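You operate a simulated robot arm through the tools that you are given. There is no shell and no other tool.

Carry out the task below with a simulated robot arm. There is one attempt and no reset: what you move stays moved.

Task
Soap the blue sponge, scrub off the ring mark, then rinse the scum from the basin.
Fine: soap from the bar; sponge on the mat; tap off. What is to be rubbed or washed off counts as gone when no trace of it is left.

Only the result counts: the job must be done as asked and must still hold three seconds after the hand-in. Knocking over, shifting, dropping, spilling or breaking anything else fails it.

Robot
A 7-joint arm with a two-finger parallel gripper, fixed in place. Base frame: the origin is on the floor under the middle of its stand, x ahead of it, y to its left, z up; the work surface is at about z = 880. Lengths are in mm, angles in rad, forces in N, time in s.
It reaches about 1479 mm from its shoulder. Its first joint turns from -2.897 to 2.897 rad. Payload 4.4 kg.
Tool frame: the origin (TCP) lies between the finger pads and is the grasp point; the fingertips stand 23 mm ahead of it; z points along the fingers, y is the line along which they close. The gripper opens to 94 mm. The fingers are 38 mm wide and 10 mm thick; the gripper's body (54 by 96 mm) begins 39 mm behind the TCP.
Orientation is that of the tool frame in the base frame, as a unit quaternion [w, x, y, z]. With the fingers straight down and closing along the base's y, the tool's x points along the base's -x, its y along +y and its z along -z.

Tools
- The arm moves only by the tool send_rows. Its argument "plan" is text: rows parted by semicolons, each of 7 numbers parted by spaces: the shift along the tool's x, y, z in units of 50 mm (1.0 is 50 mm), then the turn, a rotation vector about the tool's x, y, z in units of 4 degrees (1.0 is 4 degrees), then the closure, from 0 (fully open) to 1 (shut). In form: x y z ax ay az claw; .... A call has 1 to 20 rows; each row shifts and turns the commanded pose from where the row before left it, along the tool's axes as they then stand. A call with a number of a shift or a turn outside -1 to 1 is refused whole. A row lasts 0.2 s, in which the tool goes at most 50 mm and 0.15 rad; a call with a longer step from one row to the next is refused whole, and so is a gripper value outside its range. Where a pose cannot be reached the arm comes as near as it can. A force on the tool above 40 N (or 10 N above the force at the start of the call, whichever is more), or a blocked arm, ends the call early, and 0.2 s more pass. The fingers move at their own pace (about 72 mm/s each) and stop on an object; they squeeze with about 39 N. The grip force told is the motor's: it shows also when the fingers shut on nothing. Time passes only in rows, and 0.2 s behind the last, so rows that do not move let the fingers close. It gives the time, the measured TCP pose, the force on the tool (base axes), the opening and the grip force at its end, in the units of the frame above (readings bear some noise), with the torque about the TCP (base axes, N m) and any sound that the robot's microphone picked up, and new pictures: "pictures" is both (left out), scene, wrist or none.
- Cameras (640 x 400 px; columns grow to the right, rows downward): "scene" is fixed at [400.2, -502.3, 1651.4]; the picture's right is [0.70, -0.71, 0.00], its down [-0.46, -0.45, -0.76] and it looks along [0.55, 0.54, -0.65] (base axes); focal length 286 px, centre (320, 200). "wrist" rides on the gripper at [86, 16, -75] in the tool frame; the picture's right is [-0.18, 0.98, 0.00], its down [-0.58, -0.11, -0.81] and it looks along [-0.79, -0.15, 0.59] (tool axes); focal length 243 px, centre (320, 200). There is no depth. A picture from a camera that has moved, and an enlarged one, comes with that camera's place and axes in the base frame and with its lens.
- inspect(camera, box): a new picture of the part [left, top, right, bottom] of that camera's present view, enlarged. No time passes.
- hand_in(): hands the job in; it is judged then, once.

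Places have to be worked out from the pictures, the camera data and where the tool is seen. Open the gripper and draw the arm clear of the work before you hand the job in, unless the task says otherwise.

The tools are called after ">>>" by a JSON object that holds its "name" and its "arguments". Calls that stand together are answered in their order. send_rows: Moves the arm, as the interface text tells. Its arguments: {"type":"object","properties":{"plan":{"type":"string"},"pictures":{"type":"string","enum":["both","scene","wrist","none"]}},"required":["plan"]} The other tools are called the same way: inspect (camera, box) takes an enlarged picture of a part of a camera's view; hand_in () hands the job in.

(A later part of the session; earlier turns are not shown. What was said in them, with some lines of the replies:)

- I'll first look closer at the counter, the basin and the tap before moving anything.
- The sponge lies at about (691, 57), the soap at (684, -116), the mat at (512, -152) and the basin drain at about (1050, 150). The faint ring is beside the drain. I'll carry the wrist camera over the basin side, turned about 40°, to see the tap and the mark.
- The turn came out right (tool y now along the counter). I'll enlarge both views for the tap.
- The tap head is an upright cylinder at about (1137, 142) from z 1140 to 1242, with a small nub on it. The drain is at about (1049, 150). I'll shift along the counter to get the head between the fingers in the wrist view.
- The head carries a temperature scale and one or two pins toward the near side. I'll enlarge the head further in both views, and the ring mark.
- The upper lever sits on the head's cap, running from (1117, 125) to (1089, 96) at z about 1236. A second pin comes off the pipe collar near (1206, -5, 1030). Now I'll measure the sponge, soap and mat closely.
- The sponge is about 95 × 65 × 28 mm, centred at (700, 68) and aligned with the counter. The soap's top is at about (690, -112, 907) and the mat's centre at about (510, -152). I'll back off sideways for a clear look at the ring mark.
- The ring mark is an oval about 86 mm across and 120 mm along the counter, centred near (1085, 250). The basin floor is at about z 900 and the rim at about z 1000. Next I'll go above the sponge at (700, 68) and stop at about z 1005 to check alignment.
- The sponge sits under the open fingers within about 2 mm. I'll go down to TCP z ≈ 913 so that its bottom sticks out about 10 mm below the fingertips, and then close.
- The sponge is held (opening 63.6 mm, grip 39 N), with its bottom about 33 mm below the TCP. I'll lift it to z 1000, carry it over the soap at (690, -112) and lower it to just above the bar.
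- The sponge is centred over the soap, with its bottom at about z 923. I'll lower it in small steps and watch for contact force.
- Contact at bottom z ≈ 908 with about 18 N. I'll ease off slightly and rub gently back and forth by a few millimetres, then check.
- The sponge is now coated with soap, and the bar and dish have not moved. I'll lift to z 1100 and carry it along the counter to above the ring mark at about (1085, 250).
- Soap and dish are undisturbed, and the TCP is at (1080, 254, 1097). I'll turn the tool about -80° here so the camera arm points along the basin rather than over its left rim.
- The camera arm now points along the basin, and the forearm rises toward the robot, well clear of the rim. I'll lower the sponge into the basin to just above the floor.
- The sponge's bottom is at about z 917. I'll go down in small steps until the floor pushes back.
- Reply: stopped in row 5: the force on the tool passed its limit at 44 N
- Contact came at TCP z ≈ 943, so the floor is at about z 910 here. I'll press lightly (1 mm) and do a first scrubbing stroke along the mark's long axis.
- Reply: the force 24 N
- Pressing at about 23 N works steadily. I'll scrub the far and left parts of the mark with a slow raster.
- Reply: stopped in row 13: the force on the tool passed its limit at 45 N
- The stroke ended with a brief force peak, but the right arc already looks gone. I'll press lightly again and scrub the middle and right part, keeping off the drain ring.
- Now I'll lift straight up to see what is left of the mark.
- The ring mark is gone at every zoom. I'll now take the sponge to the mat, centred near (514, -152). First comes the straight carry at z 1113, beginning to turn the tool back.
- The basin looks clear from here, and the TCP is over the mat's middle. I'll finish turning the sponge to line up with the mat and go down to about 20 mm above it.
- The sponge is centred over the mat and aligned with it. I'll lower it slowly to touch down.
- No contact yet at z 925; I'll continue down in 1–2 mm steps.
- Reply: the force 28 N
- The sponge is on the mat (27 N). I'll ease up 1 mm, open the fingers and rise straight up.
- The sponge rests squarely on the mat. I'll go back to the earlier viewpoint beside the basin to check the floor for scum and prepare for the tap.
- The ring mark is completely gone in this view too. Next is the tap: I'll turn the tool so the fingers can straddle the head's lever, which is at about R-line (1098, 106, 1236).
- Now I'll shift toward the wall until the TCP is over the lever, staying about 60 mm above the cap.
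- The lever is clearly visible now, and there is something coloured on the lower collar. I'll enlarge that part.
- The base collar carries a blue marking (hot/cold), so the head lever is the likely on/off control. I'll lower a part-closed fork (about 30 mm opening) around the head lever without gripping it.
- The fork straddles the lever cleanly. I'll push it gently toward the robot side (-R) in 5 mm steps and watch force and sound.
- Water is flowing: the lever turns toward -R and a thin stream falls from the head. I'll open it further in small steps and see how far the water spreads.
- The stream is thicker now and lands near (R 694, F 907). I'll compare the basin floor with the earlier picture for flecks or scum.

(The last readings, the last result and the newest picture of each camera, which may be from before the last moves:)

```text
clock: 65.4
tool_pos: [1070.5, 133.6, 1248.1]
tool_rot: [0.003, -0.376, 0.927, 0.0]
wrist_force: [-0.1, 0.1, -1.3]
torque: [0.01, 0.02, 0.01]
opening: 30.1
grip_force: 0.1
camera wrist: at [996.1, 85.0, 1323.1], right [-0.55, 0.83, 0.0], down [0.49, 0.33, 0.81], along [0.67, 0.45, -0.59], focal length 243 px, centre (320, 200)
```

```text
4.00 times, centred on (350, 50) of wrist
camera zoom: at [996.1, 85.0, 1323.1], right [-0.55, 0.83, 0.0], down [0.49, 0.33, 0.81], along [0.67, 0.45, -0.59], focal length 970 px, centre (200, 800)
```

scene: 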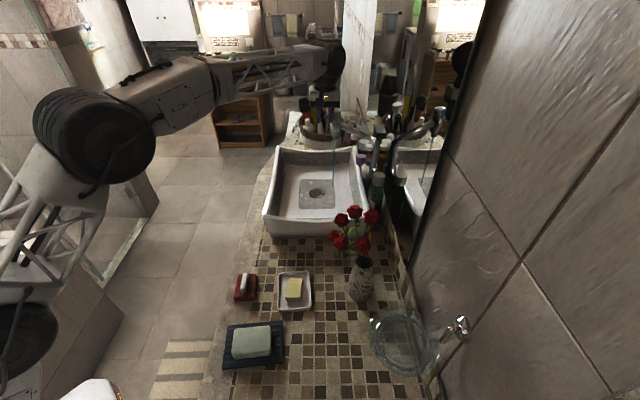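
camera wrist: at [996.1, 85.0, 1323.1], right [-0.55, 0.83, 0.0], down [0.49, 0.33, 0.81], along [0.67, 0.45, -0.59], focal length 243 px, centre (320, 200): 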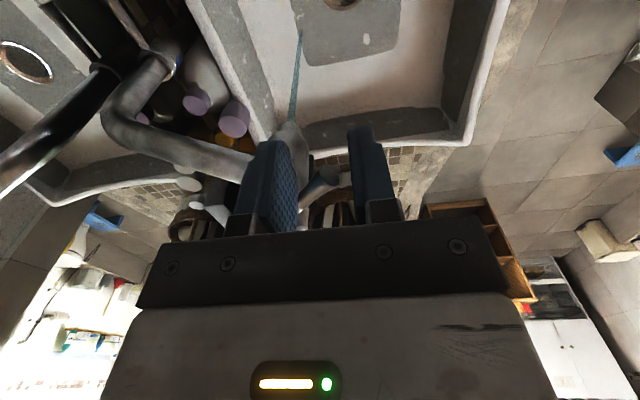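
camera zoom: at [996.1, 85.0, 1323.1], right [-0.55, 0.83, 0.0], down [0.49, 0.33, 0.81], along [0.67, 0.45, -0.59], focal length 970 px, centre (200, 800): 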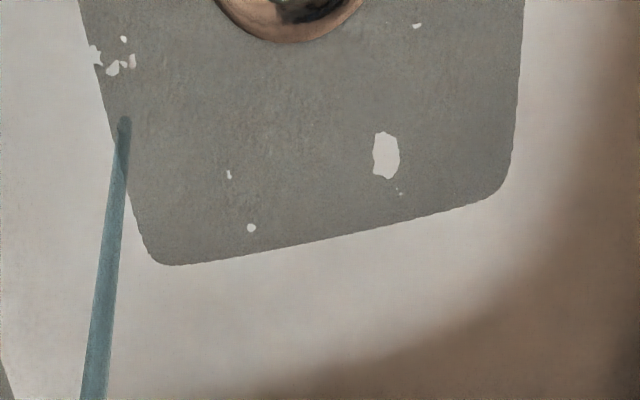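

The white flecks are growing since the water runs: the grey film on floor and walls is the scum, and it is dissolving. I'll keep the water on and watch.

>>> {"name": "send_rows", "arguments": {"plan": "0 0 0 0 0 0 0.68; 0 0 0 0 0 0 0.68; 0 0 0 0 0 0 0.68; 0 0 0 0 0 0 0.68; 0 0 0 0 0 0 0.68; 0 0 0 0 0 0 0.68; 0 0 0 0 0 0 0.68; 0 0 0 0 0 0 0.68; 0 0 0 0 0 0 0.68; 0 0 0 0 0 0 0.68; 0 0 0 0 0 0 0.68; 0 0 0 0 0 0 0.68; 0 0 0 0 0 0 0.68; 0 0 0 0 0 0 0.68; 0 0 0 0 0 0 0.68", "pictures": "scene"}}

>>> {"name": "inspect", "arguments": {"camera": "scene", "box": [255, 140, 380, 245]}}

>>> {"name": "inspect", "arguments": {"camera": "scene", "box": [296, 158, 344, 198]}}

```text
clock: 68.6
tool_pos: [1070.6, 133.6, 1248.5]
tool_rot: [0.002, -0.376, 0.927, 0.001]
wrist_force: [0.2, 0.8, 0.5]
torque: [-0.01, -0.02, 0.0]
opening: 29.9
grip_force: 0.0
```

scene: 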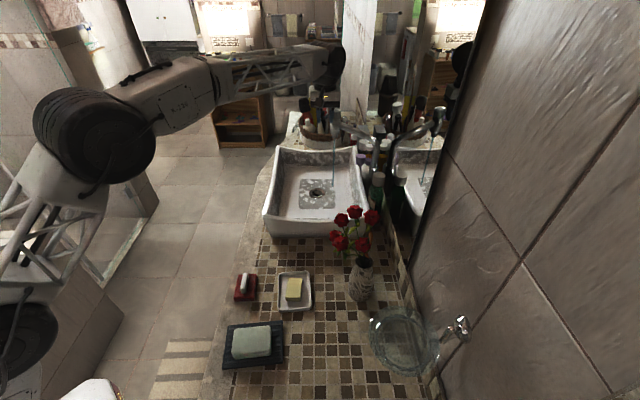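

```text
3.81 times, centred on (318, 192) of scene
camera zoom: at [400.2, -502.3, 1651.4], right [0.7, -0.71, 0.0], down [-0.46, -0.45, -0.76], along [0.55, 0.54, -0.65], focal length 1088 px, centre (330, 229)
```

zoom: 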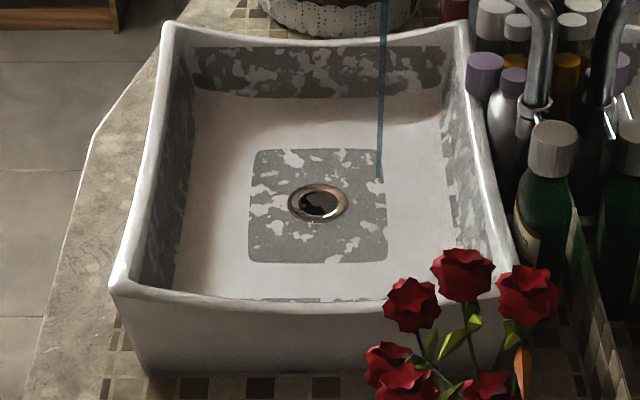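

```text
10.00 times, centred on (320, 178) of scene
camera zoom: at [400.2, -502.3, 1651.4], right [0.7, -0.71, 0.0], down [-0.46, -0.45, -0.76], along [0.55, 0.54, -0.65], focal length 2855 px, centre (320, 420)
```

zoom: 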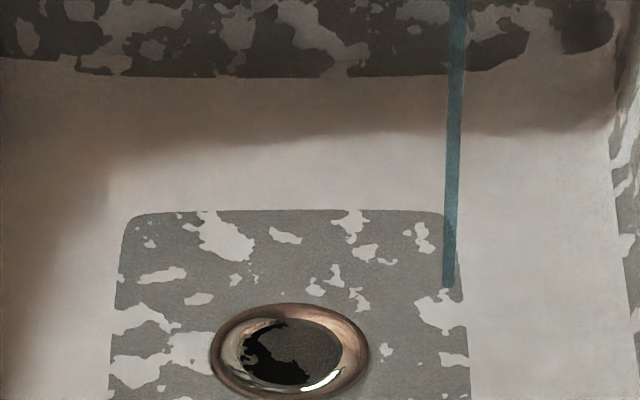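

The grey scum is breaking up quickly all over the basin. I'll keep rinsing.

>>> {"name": "send_rows", "arguments": {"plan": "0 0 0 0 0 0 0.68; 0 0 0 0 0 0 0.68; 0 0 0 0 0 0 0.68; 0 0 0 0 0 0 0.68; 0 0 0 0 0 0 0.68; 0 0 0 0 0 0 0.68; 0 0 0 0 0 0 0.68; 0 0 0 0 0 0 0.68; 0 0 0 0 0 0 0.68; 0 0 0 0 0 0 0.68; 0 0 0 0 0 0 0.68; 0 0 0 0 0 0 0.68; 0 0 0 0 0 0 0.68; 0 0 0 0 0 0 0.68; 0 0 0 0 0 0 0.68; 0 0 0 0 0 0 0.68; 0 0 0 0 0 0 0.68; 0 0 0 0 0 0 0.68; 0 0 0 0 0 0 0.68; 0 0 0 0 0 0 0.68", "pictures": "scene"}}

>>> {"name": "inspect", "arguments": {"camera": "scene", "box": [255, 140, 380, 245]}}

>>> {"name": "inspect", "arguments": {"camera": "scene", "box": [296, 158, 344, 198]}}

```text
clock: 72.8
tool_pos: [1069.8, 134.2, 1248.8]
tool_rot: [0.003, -0.377, 0.926, 0.0]
wrist_force: [-0.1, 0.0, -0.4]
torque: [0.01, -0.02, 0.01]
opening: 30.2
grip_force: 0.0
```

scene: 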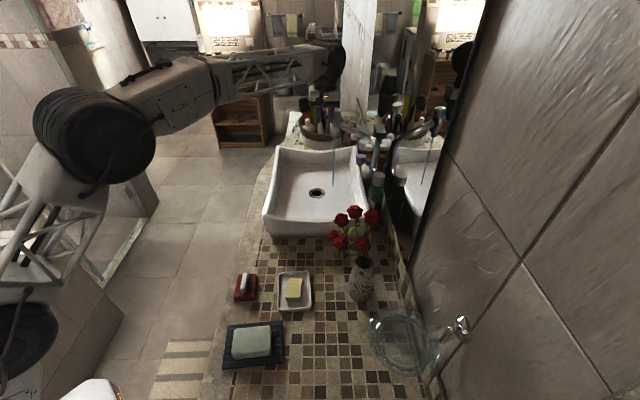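

```text
3.81 times, centred on (318, 192) of scene
camera zoom: at [400.2, -502.3, 1651.4], right [0.7, -0.71, 0.0], down [-0.46, -0.45, -0.76], along [0.55, 0.54, -0.65], focal length 1088 px, centre (330, 229)
```

zoom: 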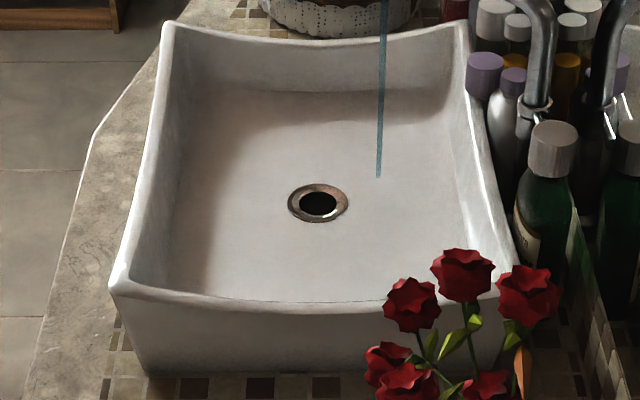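

```text
10.00 times, centred on (320, 178) of scene
camera zoom: at [400.2, -502.3, 1651.4], right [0.7, -0.71, 0.0], down [-0.46, -0.45, -0.76], along [0.55, 0.54, -0.65], focal length 2855 px, centre (320, 420)
```

zoom: 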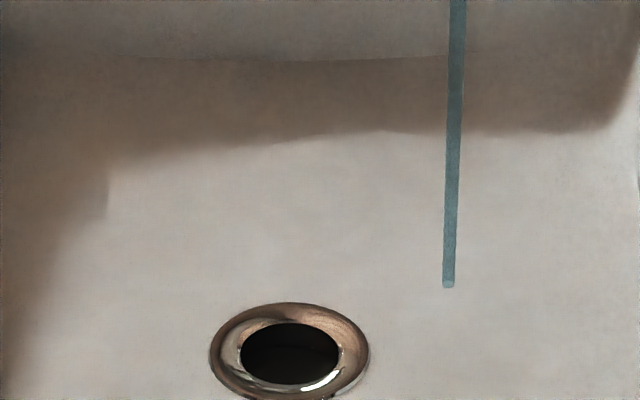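

The basin looks clean from the scene camera. I'll rinse a few more seconds for margin and check the wrist view too.

>>> {"name": "send_rows", "arguments": {"plan": "0 0 0 0 0 0 0.68; 0 0 0 0 0 0 0.68; 0 0 0 0 0 0 0.68; 0 0 0 0 0 0 0.68; 0 0 0 0 0 0 0.68; 0 0 0 0 0 0 0.68; 0 0 0 0 0 0 0.68; 0 0 0 0 0 0 0.68; 0 0 0 0 0 0 0.68; 0 0 0 0 0 0 0.68; 0 0 0 0 0 0 0.68; 0 0 0 0 0 0 0.68; 0 0 0 0 0 0 0.68; 0 0 0 0 0 0 0.68; 0 0 0 0 0 0 0.68; 0 0 0 0 0 0 0.68; 0 0 0 0 0 0 0.68; 0 0 0 0 0 0 0.68; 0 0 0 0 0 0 0.68; 0 0 0 0 0 0 0.68", "pictures": "both"}}

>>> {"name": "inspect", "arguments": {"camera": "wrist", "box": [200, 0, 520, 225]}}

>>> {"name": "inspect", "arguments": {"camera": "scene", "box": [310, 80, 390, 150]}}

```text
clock: 77.0
tool_pos: [1071.1, 134.2, 1249.1]
tool_rot: [0.003, -0.376, 0.927, 0.0]
wrist_force: [1.4, -0.3, -0.2]
torque: [0.0, 0.02, -0.01]
opening: 30.0
grip_force: 0.1
camera wrist: at [996.1, 84.9, 1323.1], right [-0.55, 0.83, 0.0], down [0.49, 0.33, 0.81], along [0.67, 0.45, -0.59], focal length 243 px, centre (320, 200)
```

scene: 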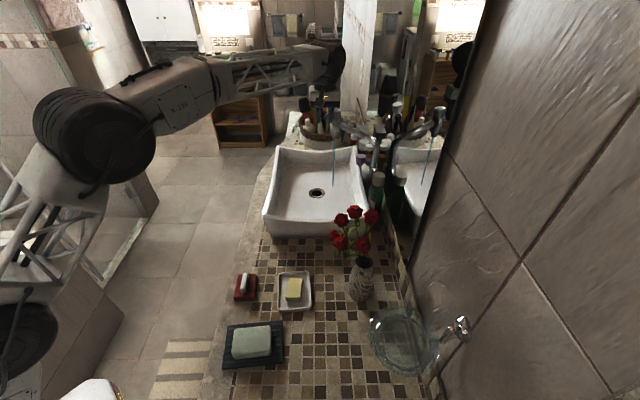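
wrist: 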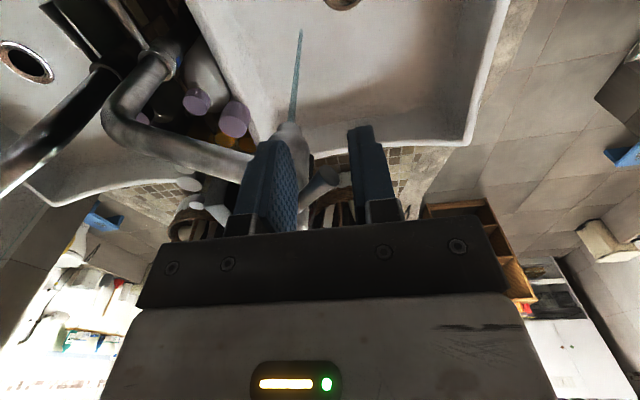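

```text
1.78 times, centred on (360, 112) of wrist
camera zoom: at [996.1, 84.9, 1323.1], right [-0.55, 0.83, 0.0], down [0.49, 0.33, 0.81], along [0.67, 0.45, -0.59], focal length 431 px, centre (249, 356)
```

zoom: 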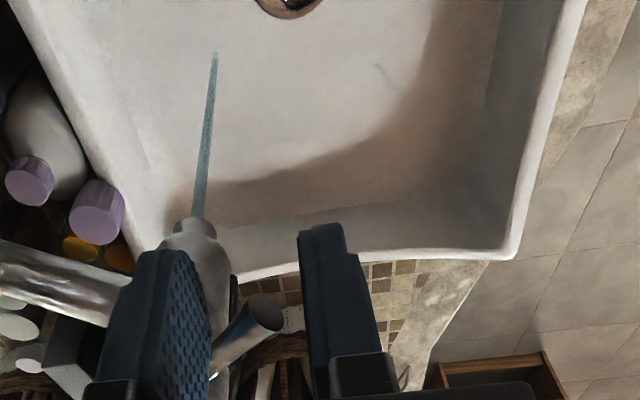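

```text
5.71 times, centred on (350, 115) of scene
camera zoom: at [400.2, -502.3, 1651.4], right [0.7, -0.71, 0.0], down [-0.46, -0.45, -0.76], along [0.55, 0.54, -0.65], focal length 1632 px, centre (149, 686)
```

zoom: 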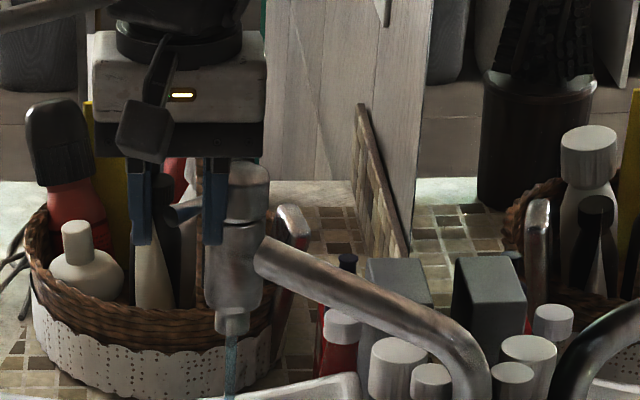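

The scum is gone, but the wrist view shows a faint streak at about (1061, 263) on the floor. I'll look closer.

>>> {"name": "inspect", "arguments": {"camera": "wrist", "box": [370, 15, 430, 65]}}

>>> {"name": "inspect", "arguments": {"camera": "scene", "box": [300, 165, 330, 195]}}

```text
8.00 times, centred on (400, 40) of wrist
camera zoom: at [996.1, 84.9, 1323.1], right [-0.55, 0.83, 0.0], down [0.49, 0.33, 0.81], along [0.67, 0.45, -0.59], focal length 1941 px, centre (-320, 1480)
```

zoom: 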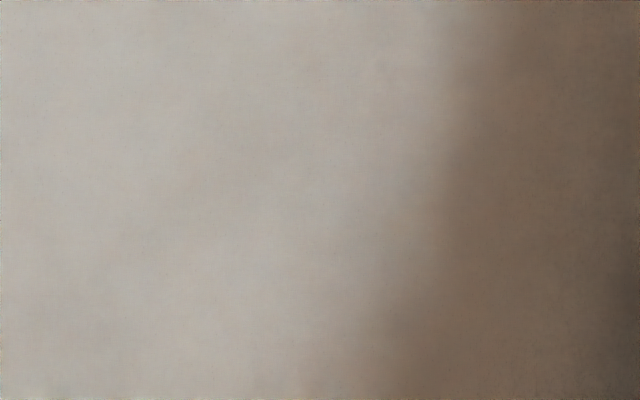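

```text
13.33 times, centred on (315, 180) of scene
camera zoom: at [400.2, -502.3, 1651.4], right [0.7, -0.71, 0.0], down [-0.46, -0.45, -0.76], along [0.55, 0.54, -0.65], focal length 3807 px, centre (387, 467)
```

zoom: 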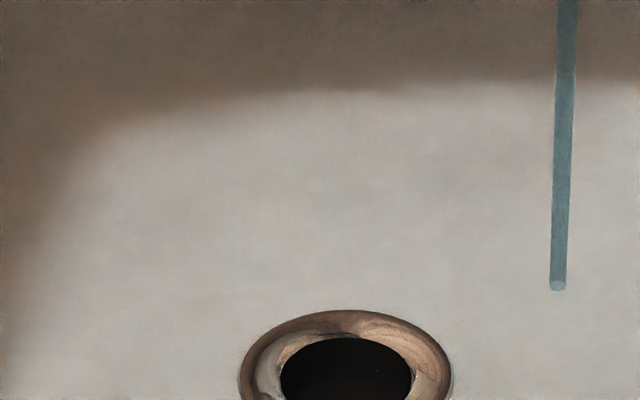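

At 8× there's nothing there. I'll check once more at middle zooms to be sure it was only image noise.

>>> {"name": "inspect", "arguments": {"camera": "wrist", "box": [340, 0, 460, 80]}}

>>> {"name": "inspect", "arguments": {"camera": "wrist", "box": [290, 0, 500, 150]}}

>>> {"name": "inspect", "arguments": {"camera": "scene", "box": [285, 150, 345, 195]}}

```text
5.00 times, centred on (400, 40) of wrist
camera zoom: at [996.1, 84.9, 1323.1], right [-0.55, 0.83, 0.0], down [0.49, 0.33, 0.81], along [0.67, 0.45, -0.59], focal length 1213 px, centre (-80, 1000)
```

zoom: 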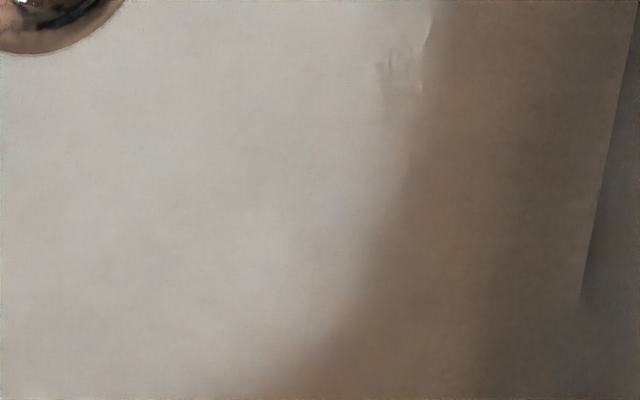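

```text
2.67 times, centred on (395, 75) of wrist
camera zoom: at [996.1, 84.9, 1323.1], right [-0.55, 0.83, 0.0], down [0.49, 0.33, 0.81], along [0.67, 0.45, -0.59], focal length 647 px, centre (120, 533)
```

zoom: 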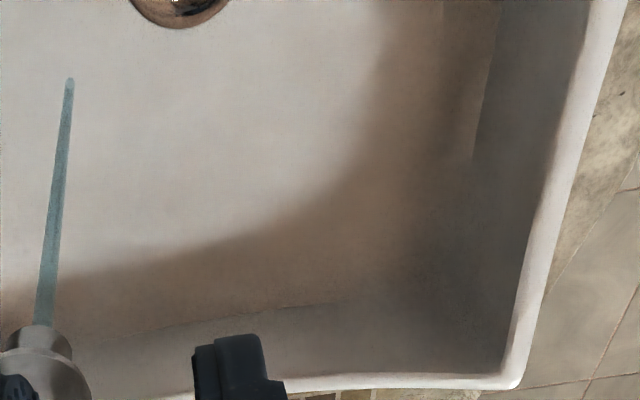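

```text
8.89 times, centred on (315, 172) of scene
camera zoom: at [400.2, -502.3, 1651.4], right [0.7, -0.71, 0.0], down [-0.46, -0.45, -0.76], along [0.55, 0.54, -0.65], focal length 2538 px, centre (364, 444)
```

zoom: 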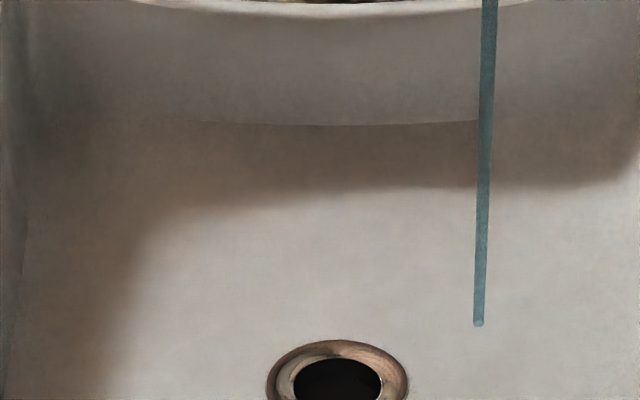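

Those smudges change from render to render, so they're image noise and the floor is clean. Now I'll push the lever back toward +R to shut the tap.

>>> {"name": "send_rows", "arguments": {"plan": "0 -0.1 0 0 0 0 0.68; 0 -0.1 0 0 0 0 0.68; 0 -0.1 0 0 0 0 0.68; 0 -0.1 0 0 0 0 0.68; 0 -0.1 0 0 0 0 0.68; 0 -0.1 0 0 0 0 0.68; 0 -0.1 0 0 0 0 0.68; 0 -0.1 0 0 0 0 0.68; 0 -0.05 0 0 0 0 0.68; 0 -0.04 0 0 0 0 0.68; 0 0 0 0 0 0 0.68", "pictures": "both"}}

>>> {"name": "inspect", "arguments": {"camera": "wrist", "box": [200, 0, 460, 225]}}

>>> {"name": "inspect", "arguments": {"camera": "scene", "box": [310, 80, 390, 150]}}

```text
clock: 79.4
tool_pos: [1102.1, 101.4, 1249.6]
tool_rot: [0.003, -0.377, 0.926, 0.001]
wrist_force: [-0.3, 0.0, 0.2]
torque: [-0.01, -0.01, -0.01]
opening: 30.0
grip_force: 0.0
camera wrist: at [1026.9, 52.8, 1324.0], right [-0.55, 0.83, 0.0], down [0.49, 0.33, 0.81], along [0.67, 0.45, -0.59], focal length 243 px, centre (320, 200)
```

scene: 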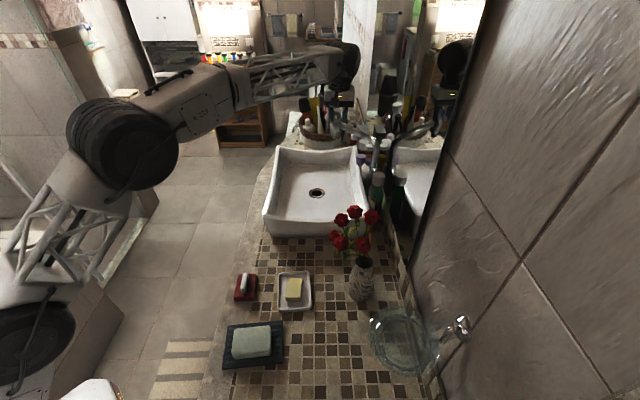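
wrist: 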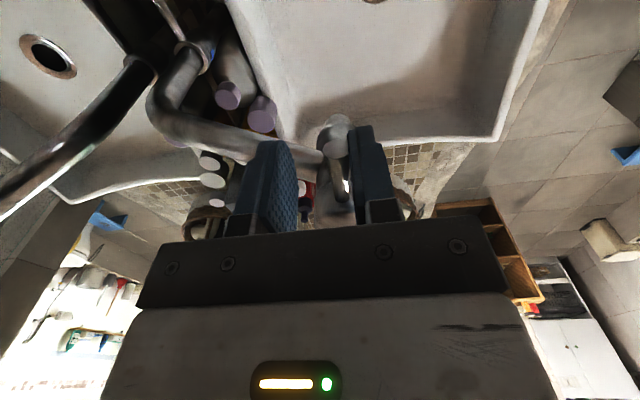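

```text
1.78 times, centred on (330, 112) of wrist
camera zoom: at [1026.9, 52.8, 1324.0], right [-0.55, 0.83, 0.0], down [0.49, 0.33, 0.81], along [0.67, 0.45, -0.59], focal length 431 px, centre (302, 356)
```

zoom: 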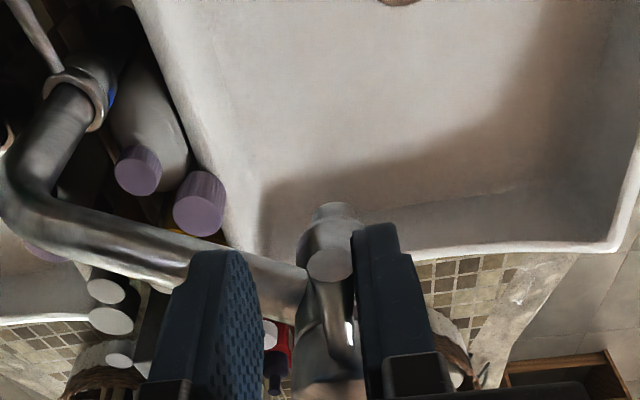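

```text
5.71 times, centred on (350, 115) of scene
camera zoom: at [400.2, -502.3, 1651.4], right [0.7, -0.71, 0.0], down [-0.46, -0.45, -0.76], along [0.55, 0.54, -0.65], focal length 1632 px, centre (149, 686)
```

zoom: 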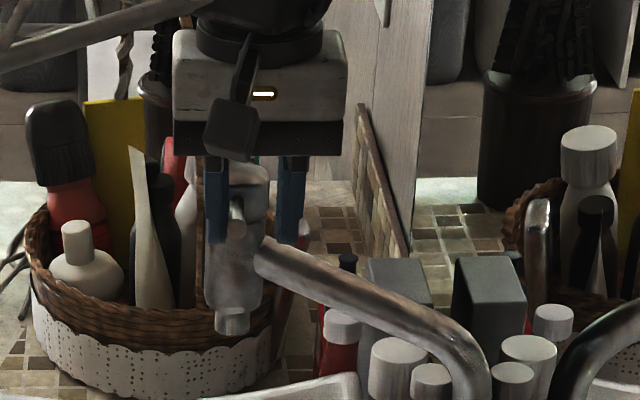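

The stream has stopped, but the lever is still about 5° short of where it started. I'll push it the last few millimetres to the stop.

>>> {"name": "send_rows", "arguments": {"plan": "0 -0.05 0 0 0 0 0.68; 0 -0.04 0 0 0 0 0.68; 0 0 0 0 0 0 0.68", "pictures": "both"}}

>>> {"name": "inspect", "arguments": {"camera": "wrist", "box": [200, 0, 460, 225]}}

>>> {"name": "inspect", "arguments": {"camera": "scene", "box": [310, 80, 390, 150]}}

```text
clock: 80.2
tool_pos: [1105.3, 100.0, 1249.9]
tool_rot: [0.002, -0.376, 0.927, 0.0]
wrist_force: [-3.7, 4.3, 2.0]
torque: [0.07, 0.05, 0.1]
opening: 32.5
grip_force: 2.7
camera wrist: at [1030.2, 49.9, 1323.9], right [-0.55, 0.83, 0.0], down [0.49, 0.33, 0.81], along [0.67, 0.45, -0.59], focal length 243 px, centre (320, 200)
```

scene: 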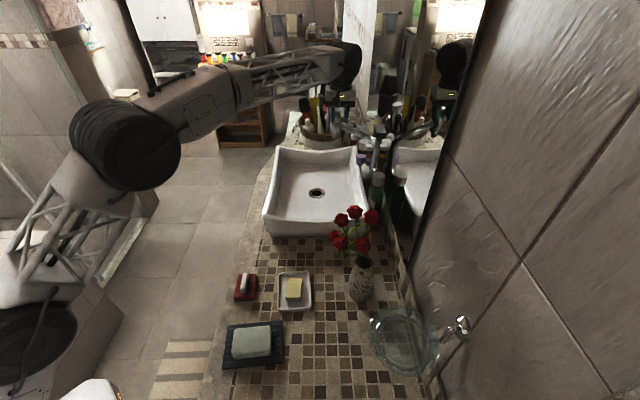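
wrist: 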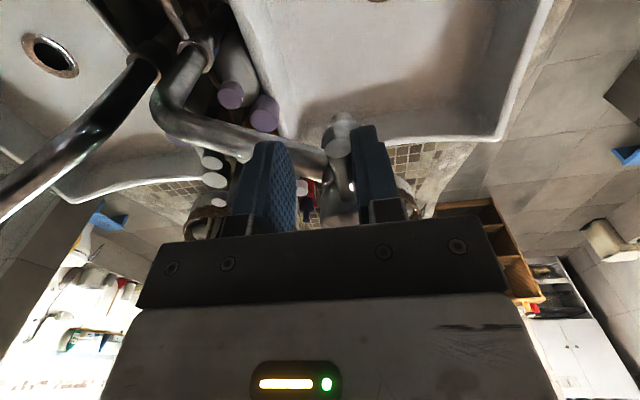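

```text
1.78 times, centred on (330, 112) of wrist
camera zoom: at [1030.2, 49.9, 1323.9], right [-0.55, 0.83, 0.0], down [0.49, 0.33, 0.81], along [0.67, 0.45, -0.59], focal length 431 px, centre (302, 356)
```

zoom: 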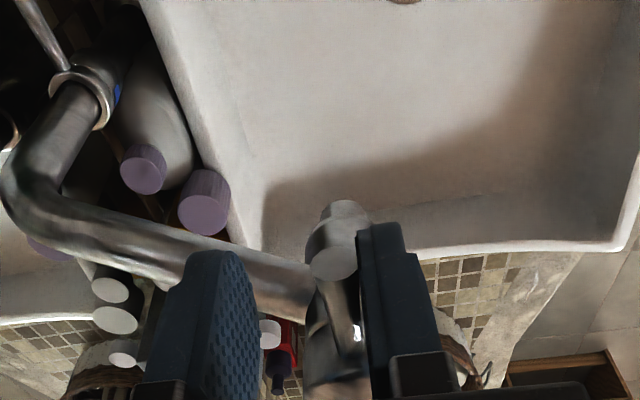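

```text
5.71 times, centred on (350, 115) of scene
camera zoom: at [400.2, -502.3, 1651.4], right [0.7, -0.71, 0.0], down [-0.46, -0.45, -0.76], along [0.55, 0.54, -0.65], focal length 1632 px, centre (149, 686)
```

zoom: 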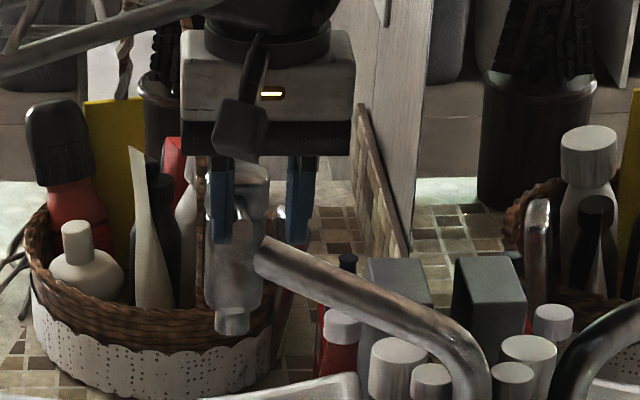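

The lever is against its stop (about 6 N pushback, no stream). I'll back the fork off to the middle, rise, and move clear.

>>> {"name": "send_rows", "arguments": {"plan": "0 0.07 0 0 0 0 0.68; 0 0.07 0 0 0 0 0.68; 0 0 0 0 0 0 0.68; 0 0 -0.4 0 0 0 0.68; 0 0 -0.6 0 0 0 0.68; 0 0 -0.8 0 0 0 0.68; 0 0 -0.6 0 0 0 0.68; 0 0 0 0 0 0 0.4; 0 0.85 0 0 0 0 0.1; 0 0.85 0 0 0 0 0; 0 0.85 0 0 0 0 0; 0 0.85 0 0 0 0 0; 0 0.85 0 0 0 0 0; 0 0.85 0 0 0 0 0; 0 0.85 0 0 0 0 0; 0 0 0 0 0 0 0", "pictures": "both"}}

>>> {"name": "inspect", "arguments": {"camera": "scene", "box": [310, 80, 390, 150]}}

>>> {"name": "inspect", "arguments": {"camera": "scene", "box": [255, 140, 380, 245]}}

>>> {"name": "inspect", "arguments": {"camera": "wrist", "box": [0, 0, 300, 220]}}

```text
clock: 83.6
tool_pos: [891.8, 316.1, 1367.4]
tool_rot: [0.003, -0.377, 0.926, 0.0]
wrist_force: [0.1, -1.1, 0.0]
torque: [0.0, -0.02, -0.02]
opening: 93.8
grip_force: 0.1
camera wrist: at [817.9, 266.9, 1441.8], right [-0.55, 0.83, 0.0], down [0.49, 0.33, 0.81], along [0.67, 0.45, -0.59], focal length 243 px, centre (320, 200)
```

scene: 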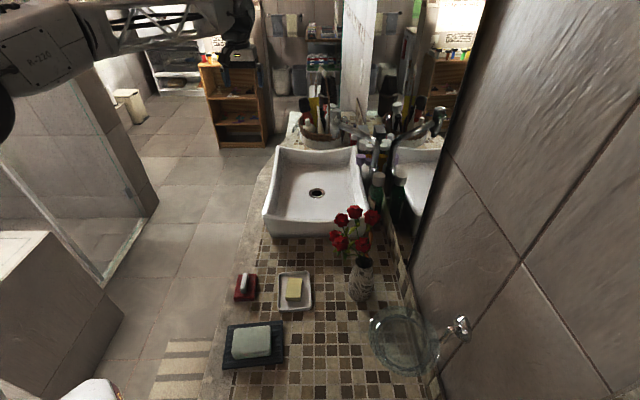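
wrist: 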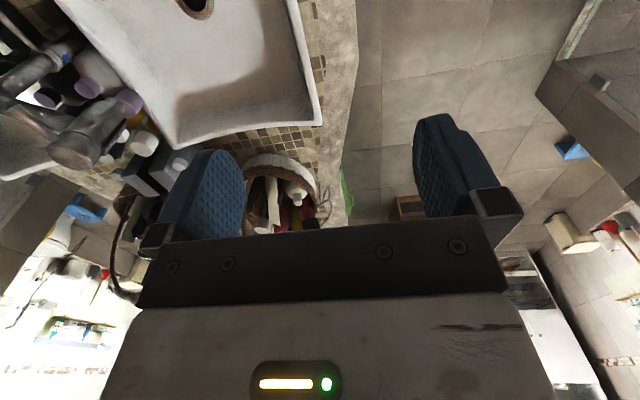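

```text
5.71 times, centred on (350, 115) of scene
camera zoom: at [400.2, -502.3, 1651.4], right [0.7, -0.71, 0.0], down [-0.46, -0.45, -0.76], along [0.55, 0.54, -0.65], focal length 1632 px, centre (149, 686)
```

zoom: 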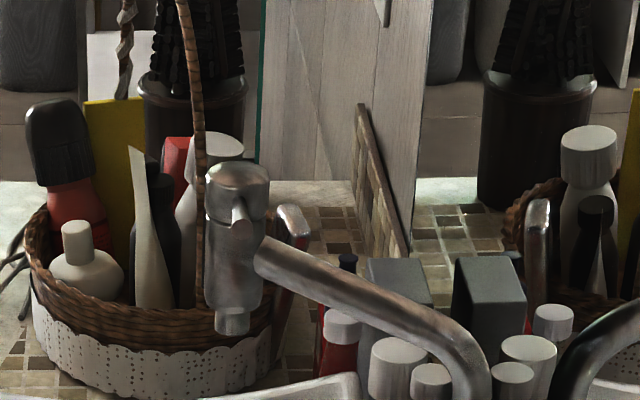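

```text
3.81 times, centred on (318, 192) of scene
camera zoom: at [400.2, -502.3, 1651.4], right [0.7, -0.71, 0.0], down [-0.46, -0.45, -0.76], along [0.55, 0.54, -0.65], focal length 1088 px, centre (330, 229)
```

zoom: 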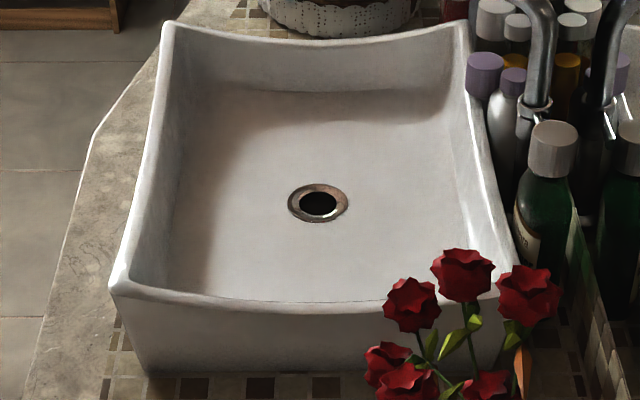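

```text
1.82 times, centred on (150, 110) of wrist
camera zoom: at [817.9, 266.9, 1441.8], right [-0.55, 0.83, 0.0], down [0.49, 0.33, 0.81], along [0.67, 0.45, -0.59], focal length 441 px, centre (629, 364)
```

zoom: 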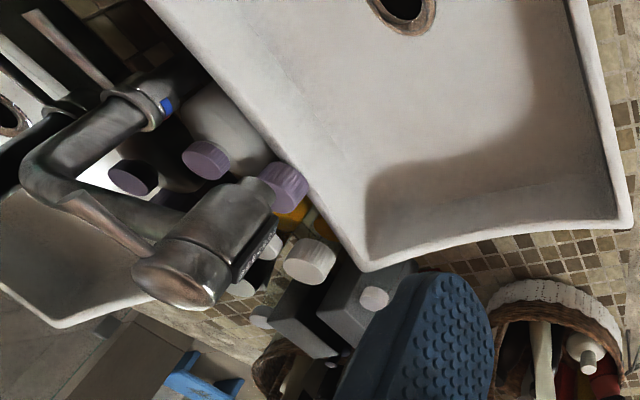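

The tap is off, the lever is at its stop and nothing else has moved. I'll turn the camera back to check the near and left inner walls of the basin.

>>> {"name": "send_rows", "arguments": {"plan": "0 0 0 0 0 1 0; 0 0 0 0 0 1 0; 0 0 0 0 0 1 0; 0 0 0 0 0 1 0; 0 0 0 0 0 1 0; 0 0 0 0 0 1 0; 0 0 0 0 0 1 0; 0 0 0 0 0 1 0; 0 0 0 0 0 1 0; 0 0 0 0 0 1 0; 0 0 0 0 0 1 0; 0 0 0 0 0 1 0; 0 0 0 0 0 1 0; 0 0 0 0 0 1 0; 0 0 0 0 0 1 0; 0 0 0 0 0 1 0; 0 0 0 0 0 1 0; 0 0 0 0 0 1 0; 0 0 0 0 0 1 0; 0 0 0 0 0 1 0", "pictures": "wrist"}}

>>> {"name": "inspect", "arguments": {"camera": "wrist", "box": [180, 20, 480, 220]}}

```text
clock: 87.8
tool_pos: [890.7, 316.6, 1367.6]
tool_rot: [0.002, 0.308, 0.952, 0.001]
wrist_force: [0.5, 0.3, 0.7]
torque: [0.02, 0.02, 0.02]
opening: 94.1
grip_force: 0.0
camera wrist: at [830.0, 379.8, 1442.8], right [0.73, 0.69, 0.0], down [0.4, -0.43, 0.81], along [0.56, -0.58, -0.59], focal length 243 px, centre (320, 200)
```

wrist: 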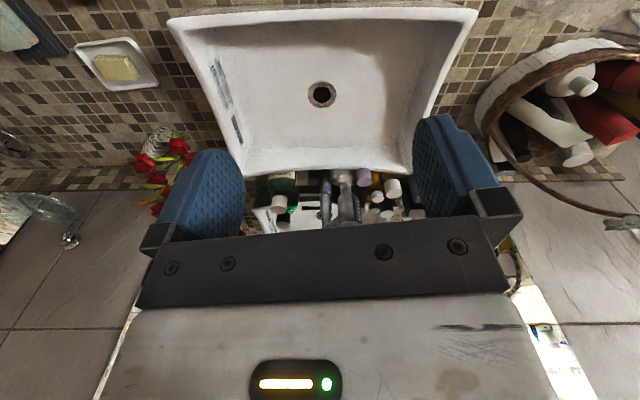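

```text
2.00 times, centred on (330, 120) of wrist
camera zoom: at [830.0, 379.8, 1442.8], right [0.73, 0.69, 0.0], down [0.4, -0.43, 0.81], along [0.56, -0.58, -0.59], focal length 485 px, centre (300, 360)
```

zoom: 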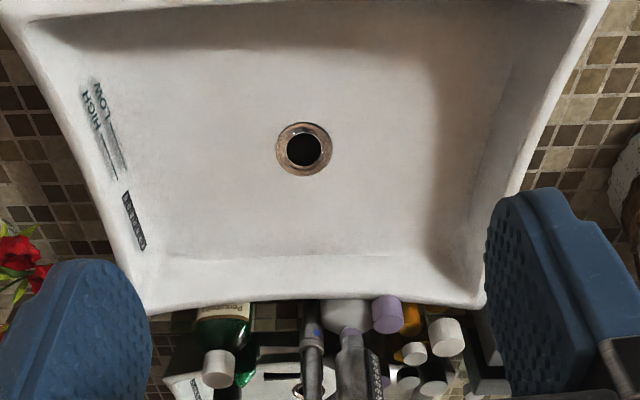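

>>> {"name": "inspect", "arguments": {"camera": "wrist", "box": [190, 40, 270, 160]}}

>>> {"name": "inspect", "arguments": {"camera": "wrist", "box": [280, 40, 400, 120]}}

>>> {"name": "inspect", "arguments": {"camera": "scene", "box": [205, 230, 325, 390]}}

```text
3.33 times, centred on (230, 100) of wrist
camera zoom: at [830.0, 379.8, 1442.8], right [0.73, 0.69, 0.0], down [0.4, -0.43, 0.81], along [0.56, -0.58, -0.59], focal length 809 px, centre (620, 533)
```

zoom: 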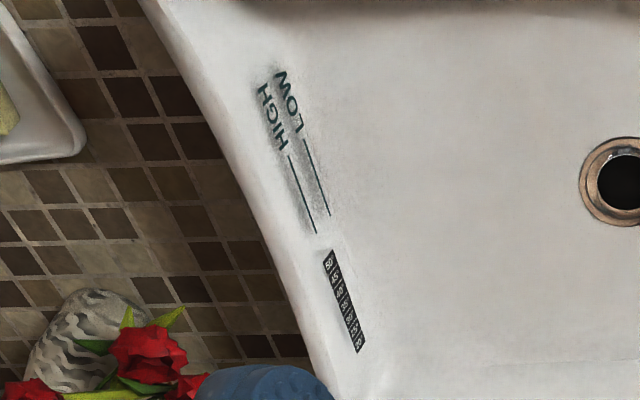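

```text
5.00 times, centred on (340, 80) of wrist
camera zoom: at [830.0, 379.8, 1442.8], right [0.73, 0.69, 0.0], down [0.4, -0.43, 0.81], along [0.56, -0.58, -0.59], focal length 1213 px, centre (220, 800)
```

zoom: 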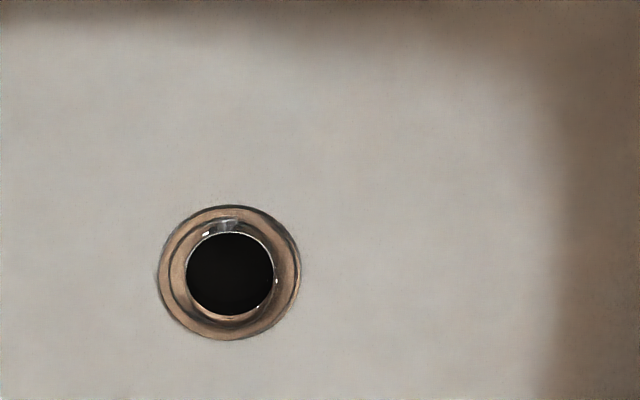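

```text
2.50 times, centred on (265, 310) of scene
camera zoom: at [400.2, -502.3, 1651.4], right [0.7, -0.71, 0.0], down [-0.46, -0.45, -0.76], along [0.55, 0.54, -0.65], focal length 714 px, centre (458, -75)
```

zoom: 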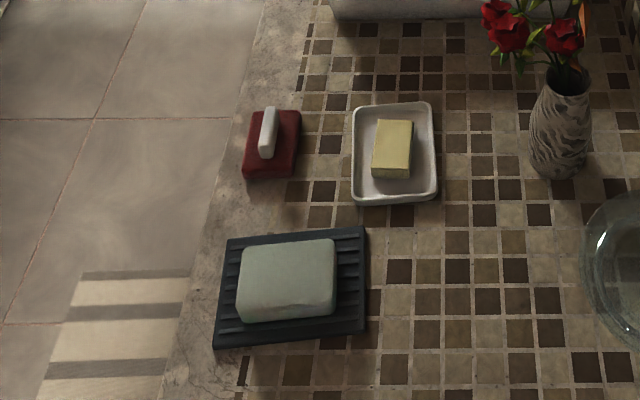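

All the scum and the ring are gone; only the basin's printed scales remain. The sponge is on the mat and the tap is shut. I'll draw the open gripper back from the basin and take a final look.

>>> {"name": "send_rows", "arguments": {"plan": "0.19 -0.8 -0.1 0 0 0 0; 0.19 -0.8 -0.1 0 0 0 0; 0.19 -0.8 -0.1 0 0 0 0; 0.19 -0.8 -0.1 0 0 0 0; 0.19 -0.8 -0.1 0 0 0 0; 0.19 -0.8 -0.1 0 0 0 0; 0 0 0 0 0 0 0; 0 0 0 0 0 0 0; 0 0 0 0 0 0 0", "pictures": "both"}}

>>> {"name": "inspect", "arguments": {"camera": "scene", "box": [255, 90, 400, 245]}}

```text
clock: 89.8
tool_pos: [704.3, 155.6, 1397.8]
tool_rot: [0.002, 0.308, 0.952, 0.001]
wrist_force: [-0.2, -0.9, -0.6]
torque: [0.03, 0.0, -0.01]
opening: 94.1
grip_force: 0.0
camera wrist: at [643.9, 218.4, 1471.9], right [0.72, 0.69, 0.0], down [0.4, -0.43, 0.81], along [0.56, -0.58, -0.59], focal length 243 px, centre (320, 200)
```

scene: 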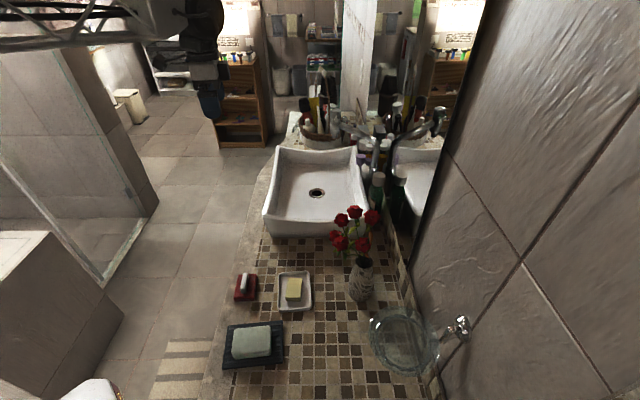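
wrist: 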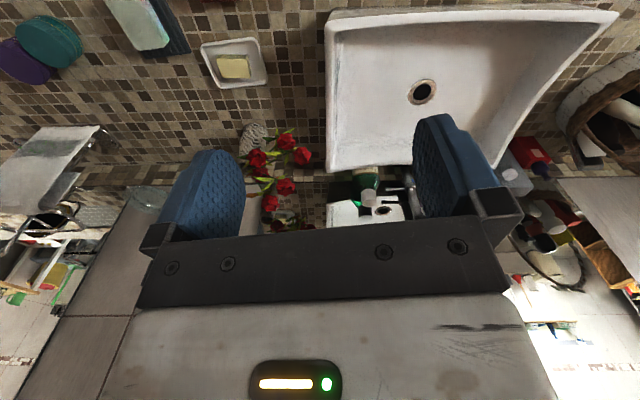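

```text
2.58 times, centred on (328, 168) of scene
camera zoom: at [400.2, -502.3, 1651.4], right [0.7, -0.71, 0.0], down [-0.46, -0.45, -0.76], along [0.55, 0.54, -0.65], focal length 737 px, centre (301, 284)
```

zoom: 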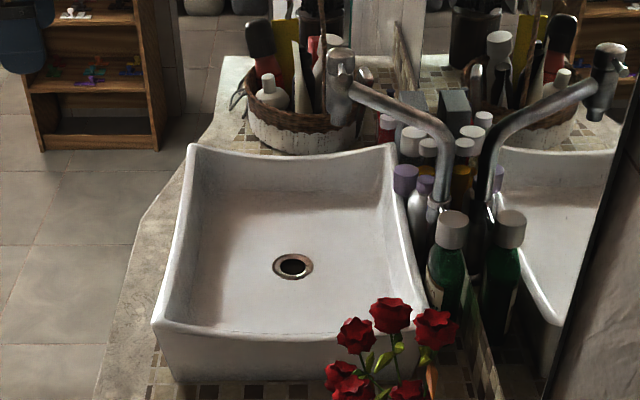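

The basin is clean, no water runs, the sponge is on the mat and everything else is where it was. The gripper is open and clear, so I'm handing the job in.

>>> {"name": "hand_in", "arguments": {}}

```text
The job is handed in.
```

I soaped the sponge on the bar, scrubbed off the ring mark and rinsed the scum out of the basin, then handed the job in. I haven't seen the verdict.

- **Ring mark:** no trace showed from either camera, even at high zoom. A couple of faint smudges came and went between pictures, so I took them for image noise.
- **Scum:** the grey film on the floor and walls washed away completely after about 12 seconds of running water. The inner face of the wall nearest the robot was only visible at an angle, and it looked clean.
- **Tap:** it is off, with the lever pushed back to its stop and no water running.
- **Sponge and surroundings:** the sponge is in the middle of the mat. I saw no sign that the soap, dish, brush, vase or bottles had moved.
- **Arm:** the gripper is open and drawn back from the basin.
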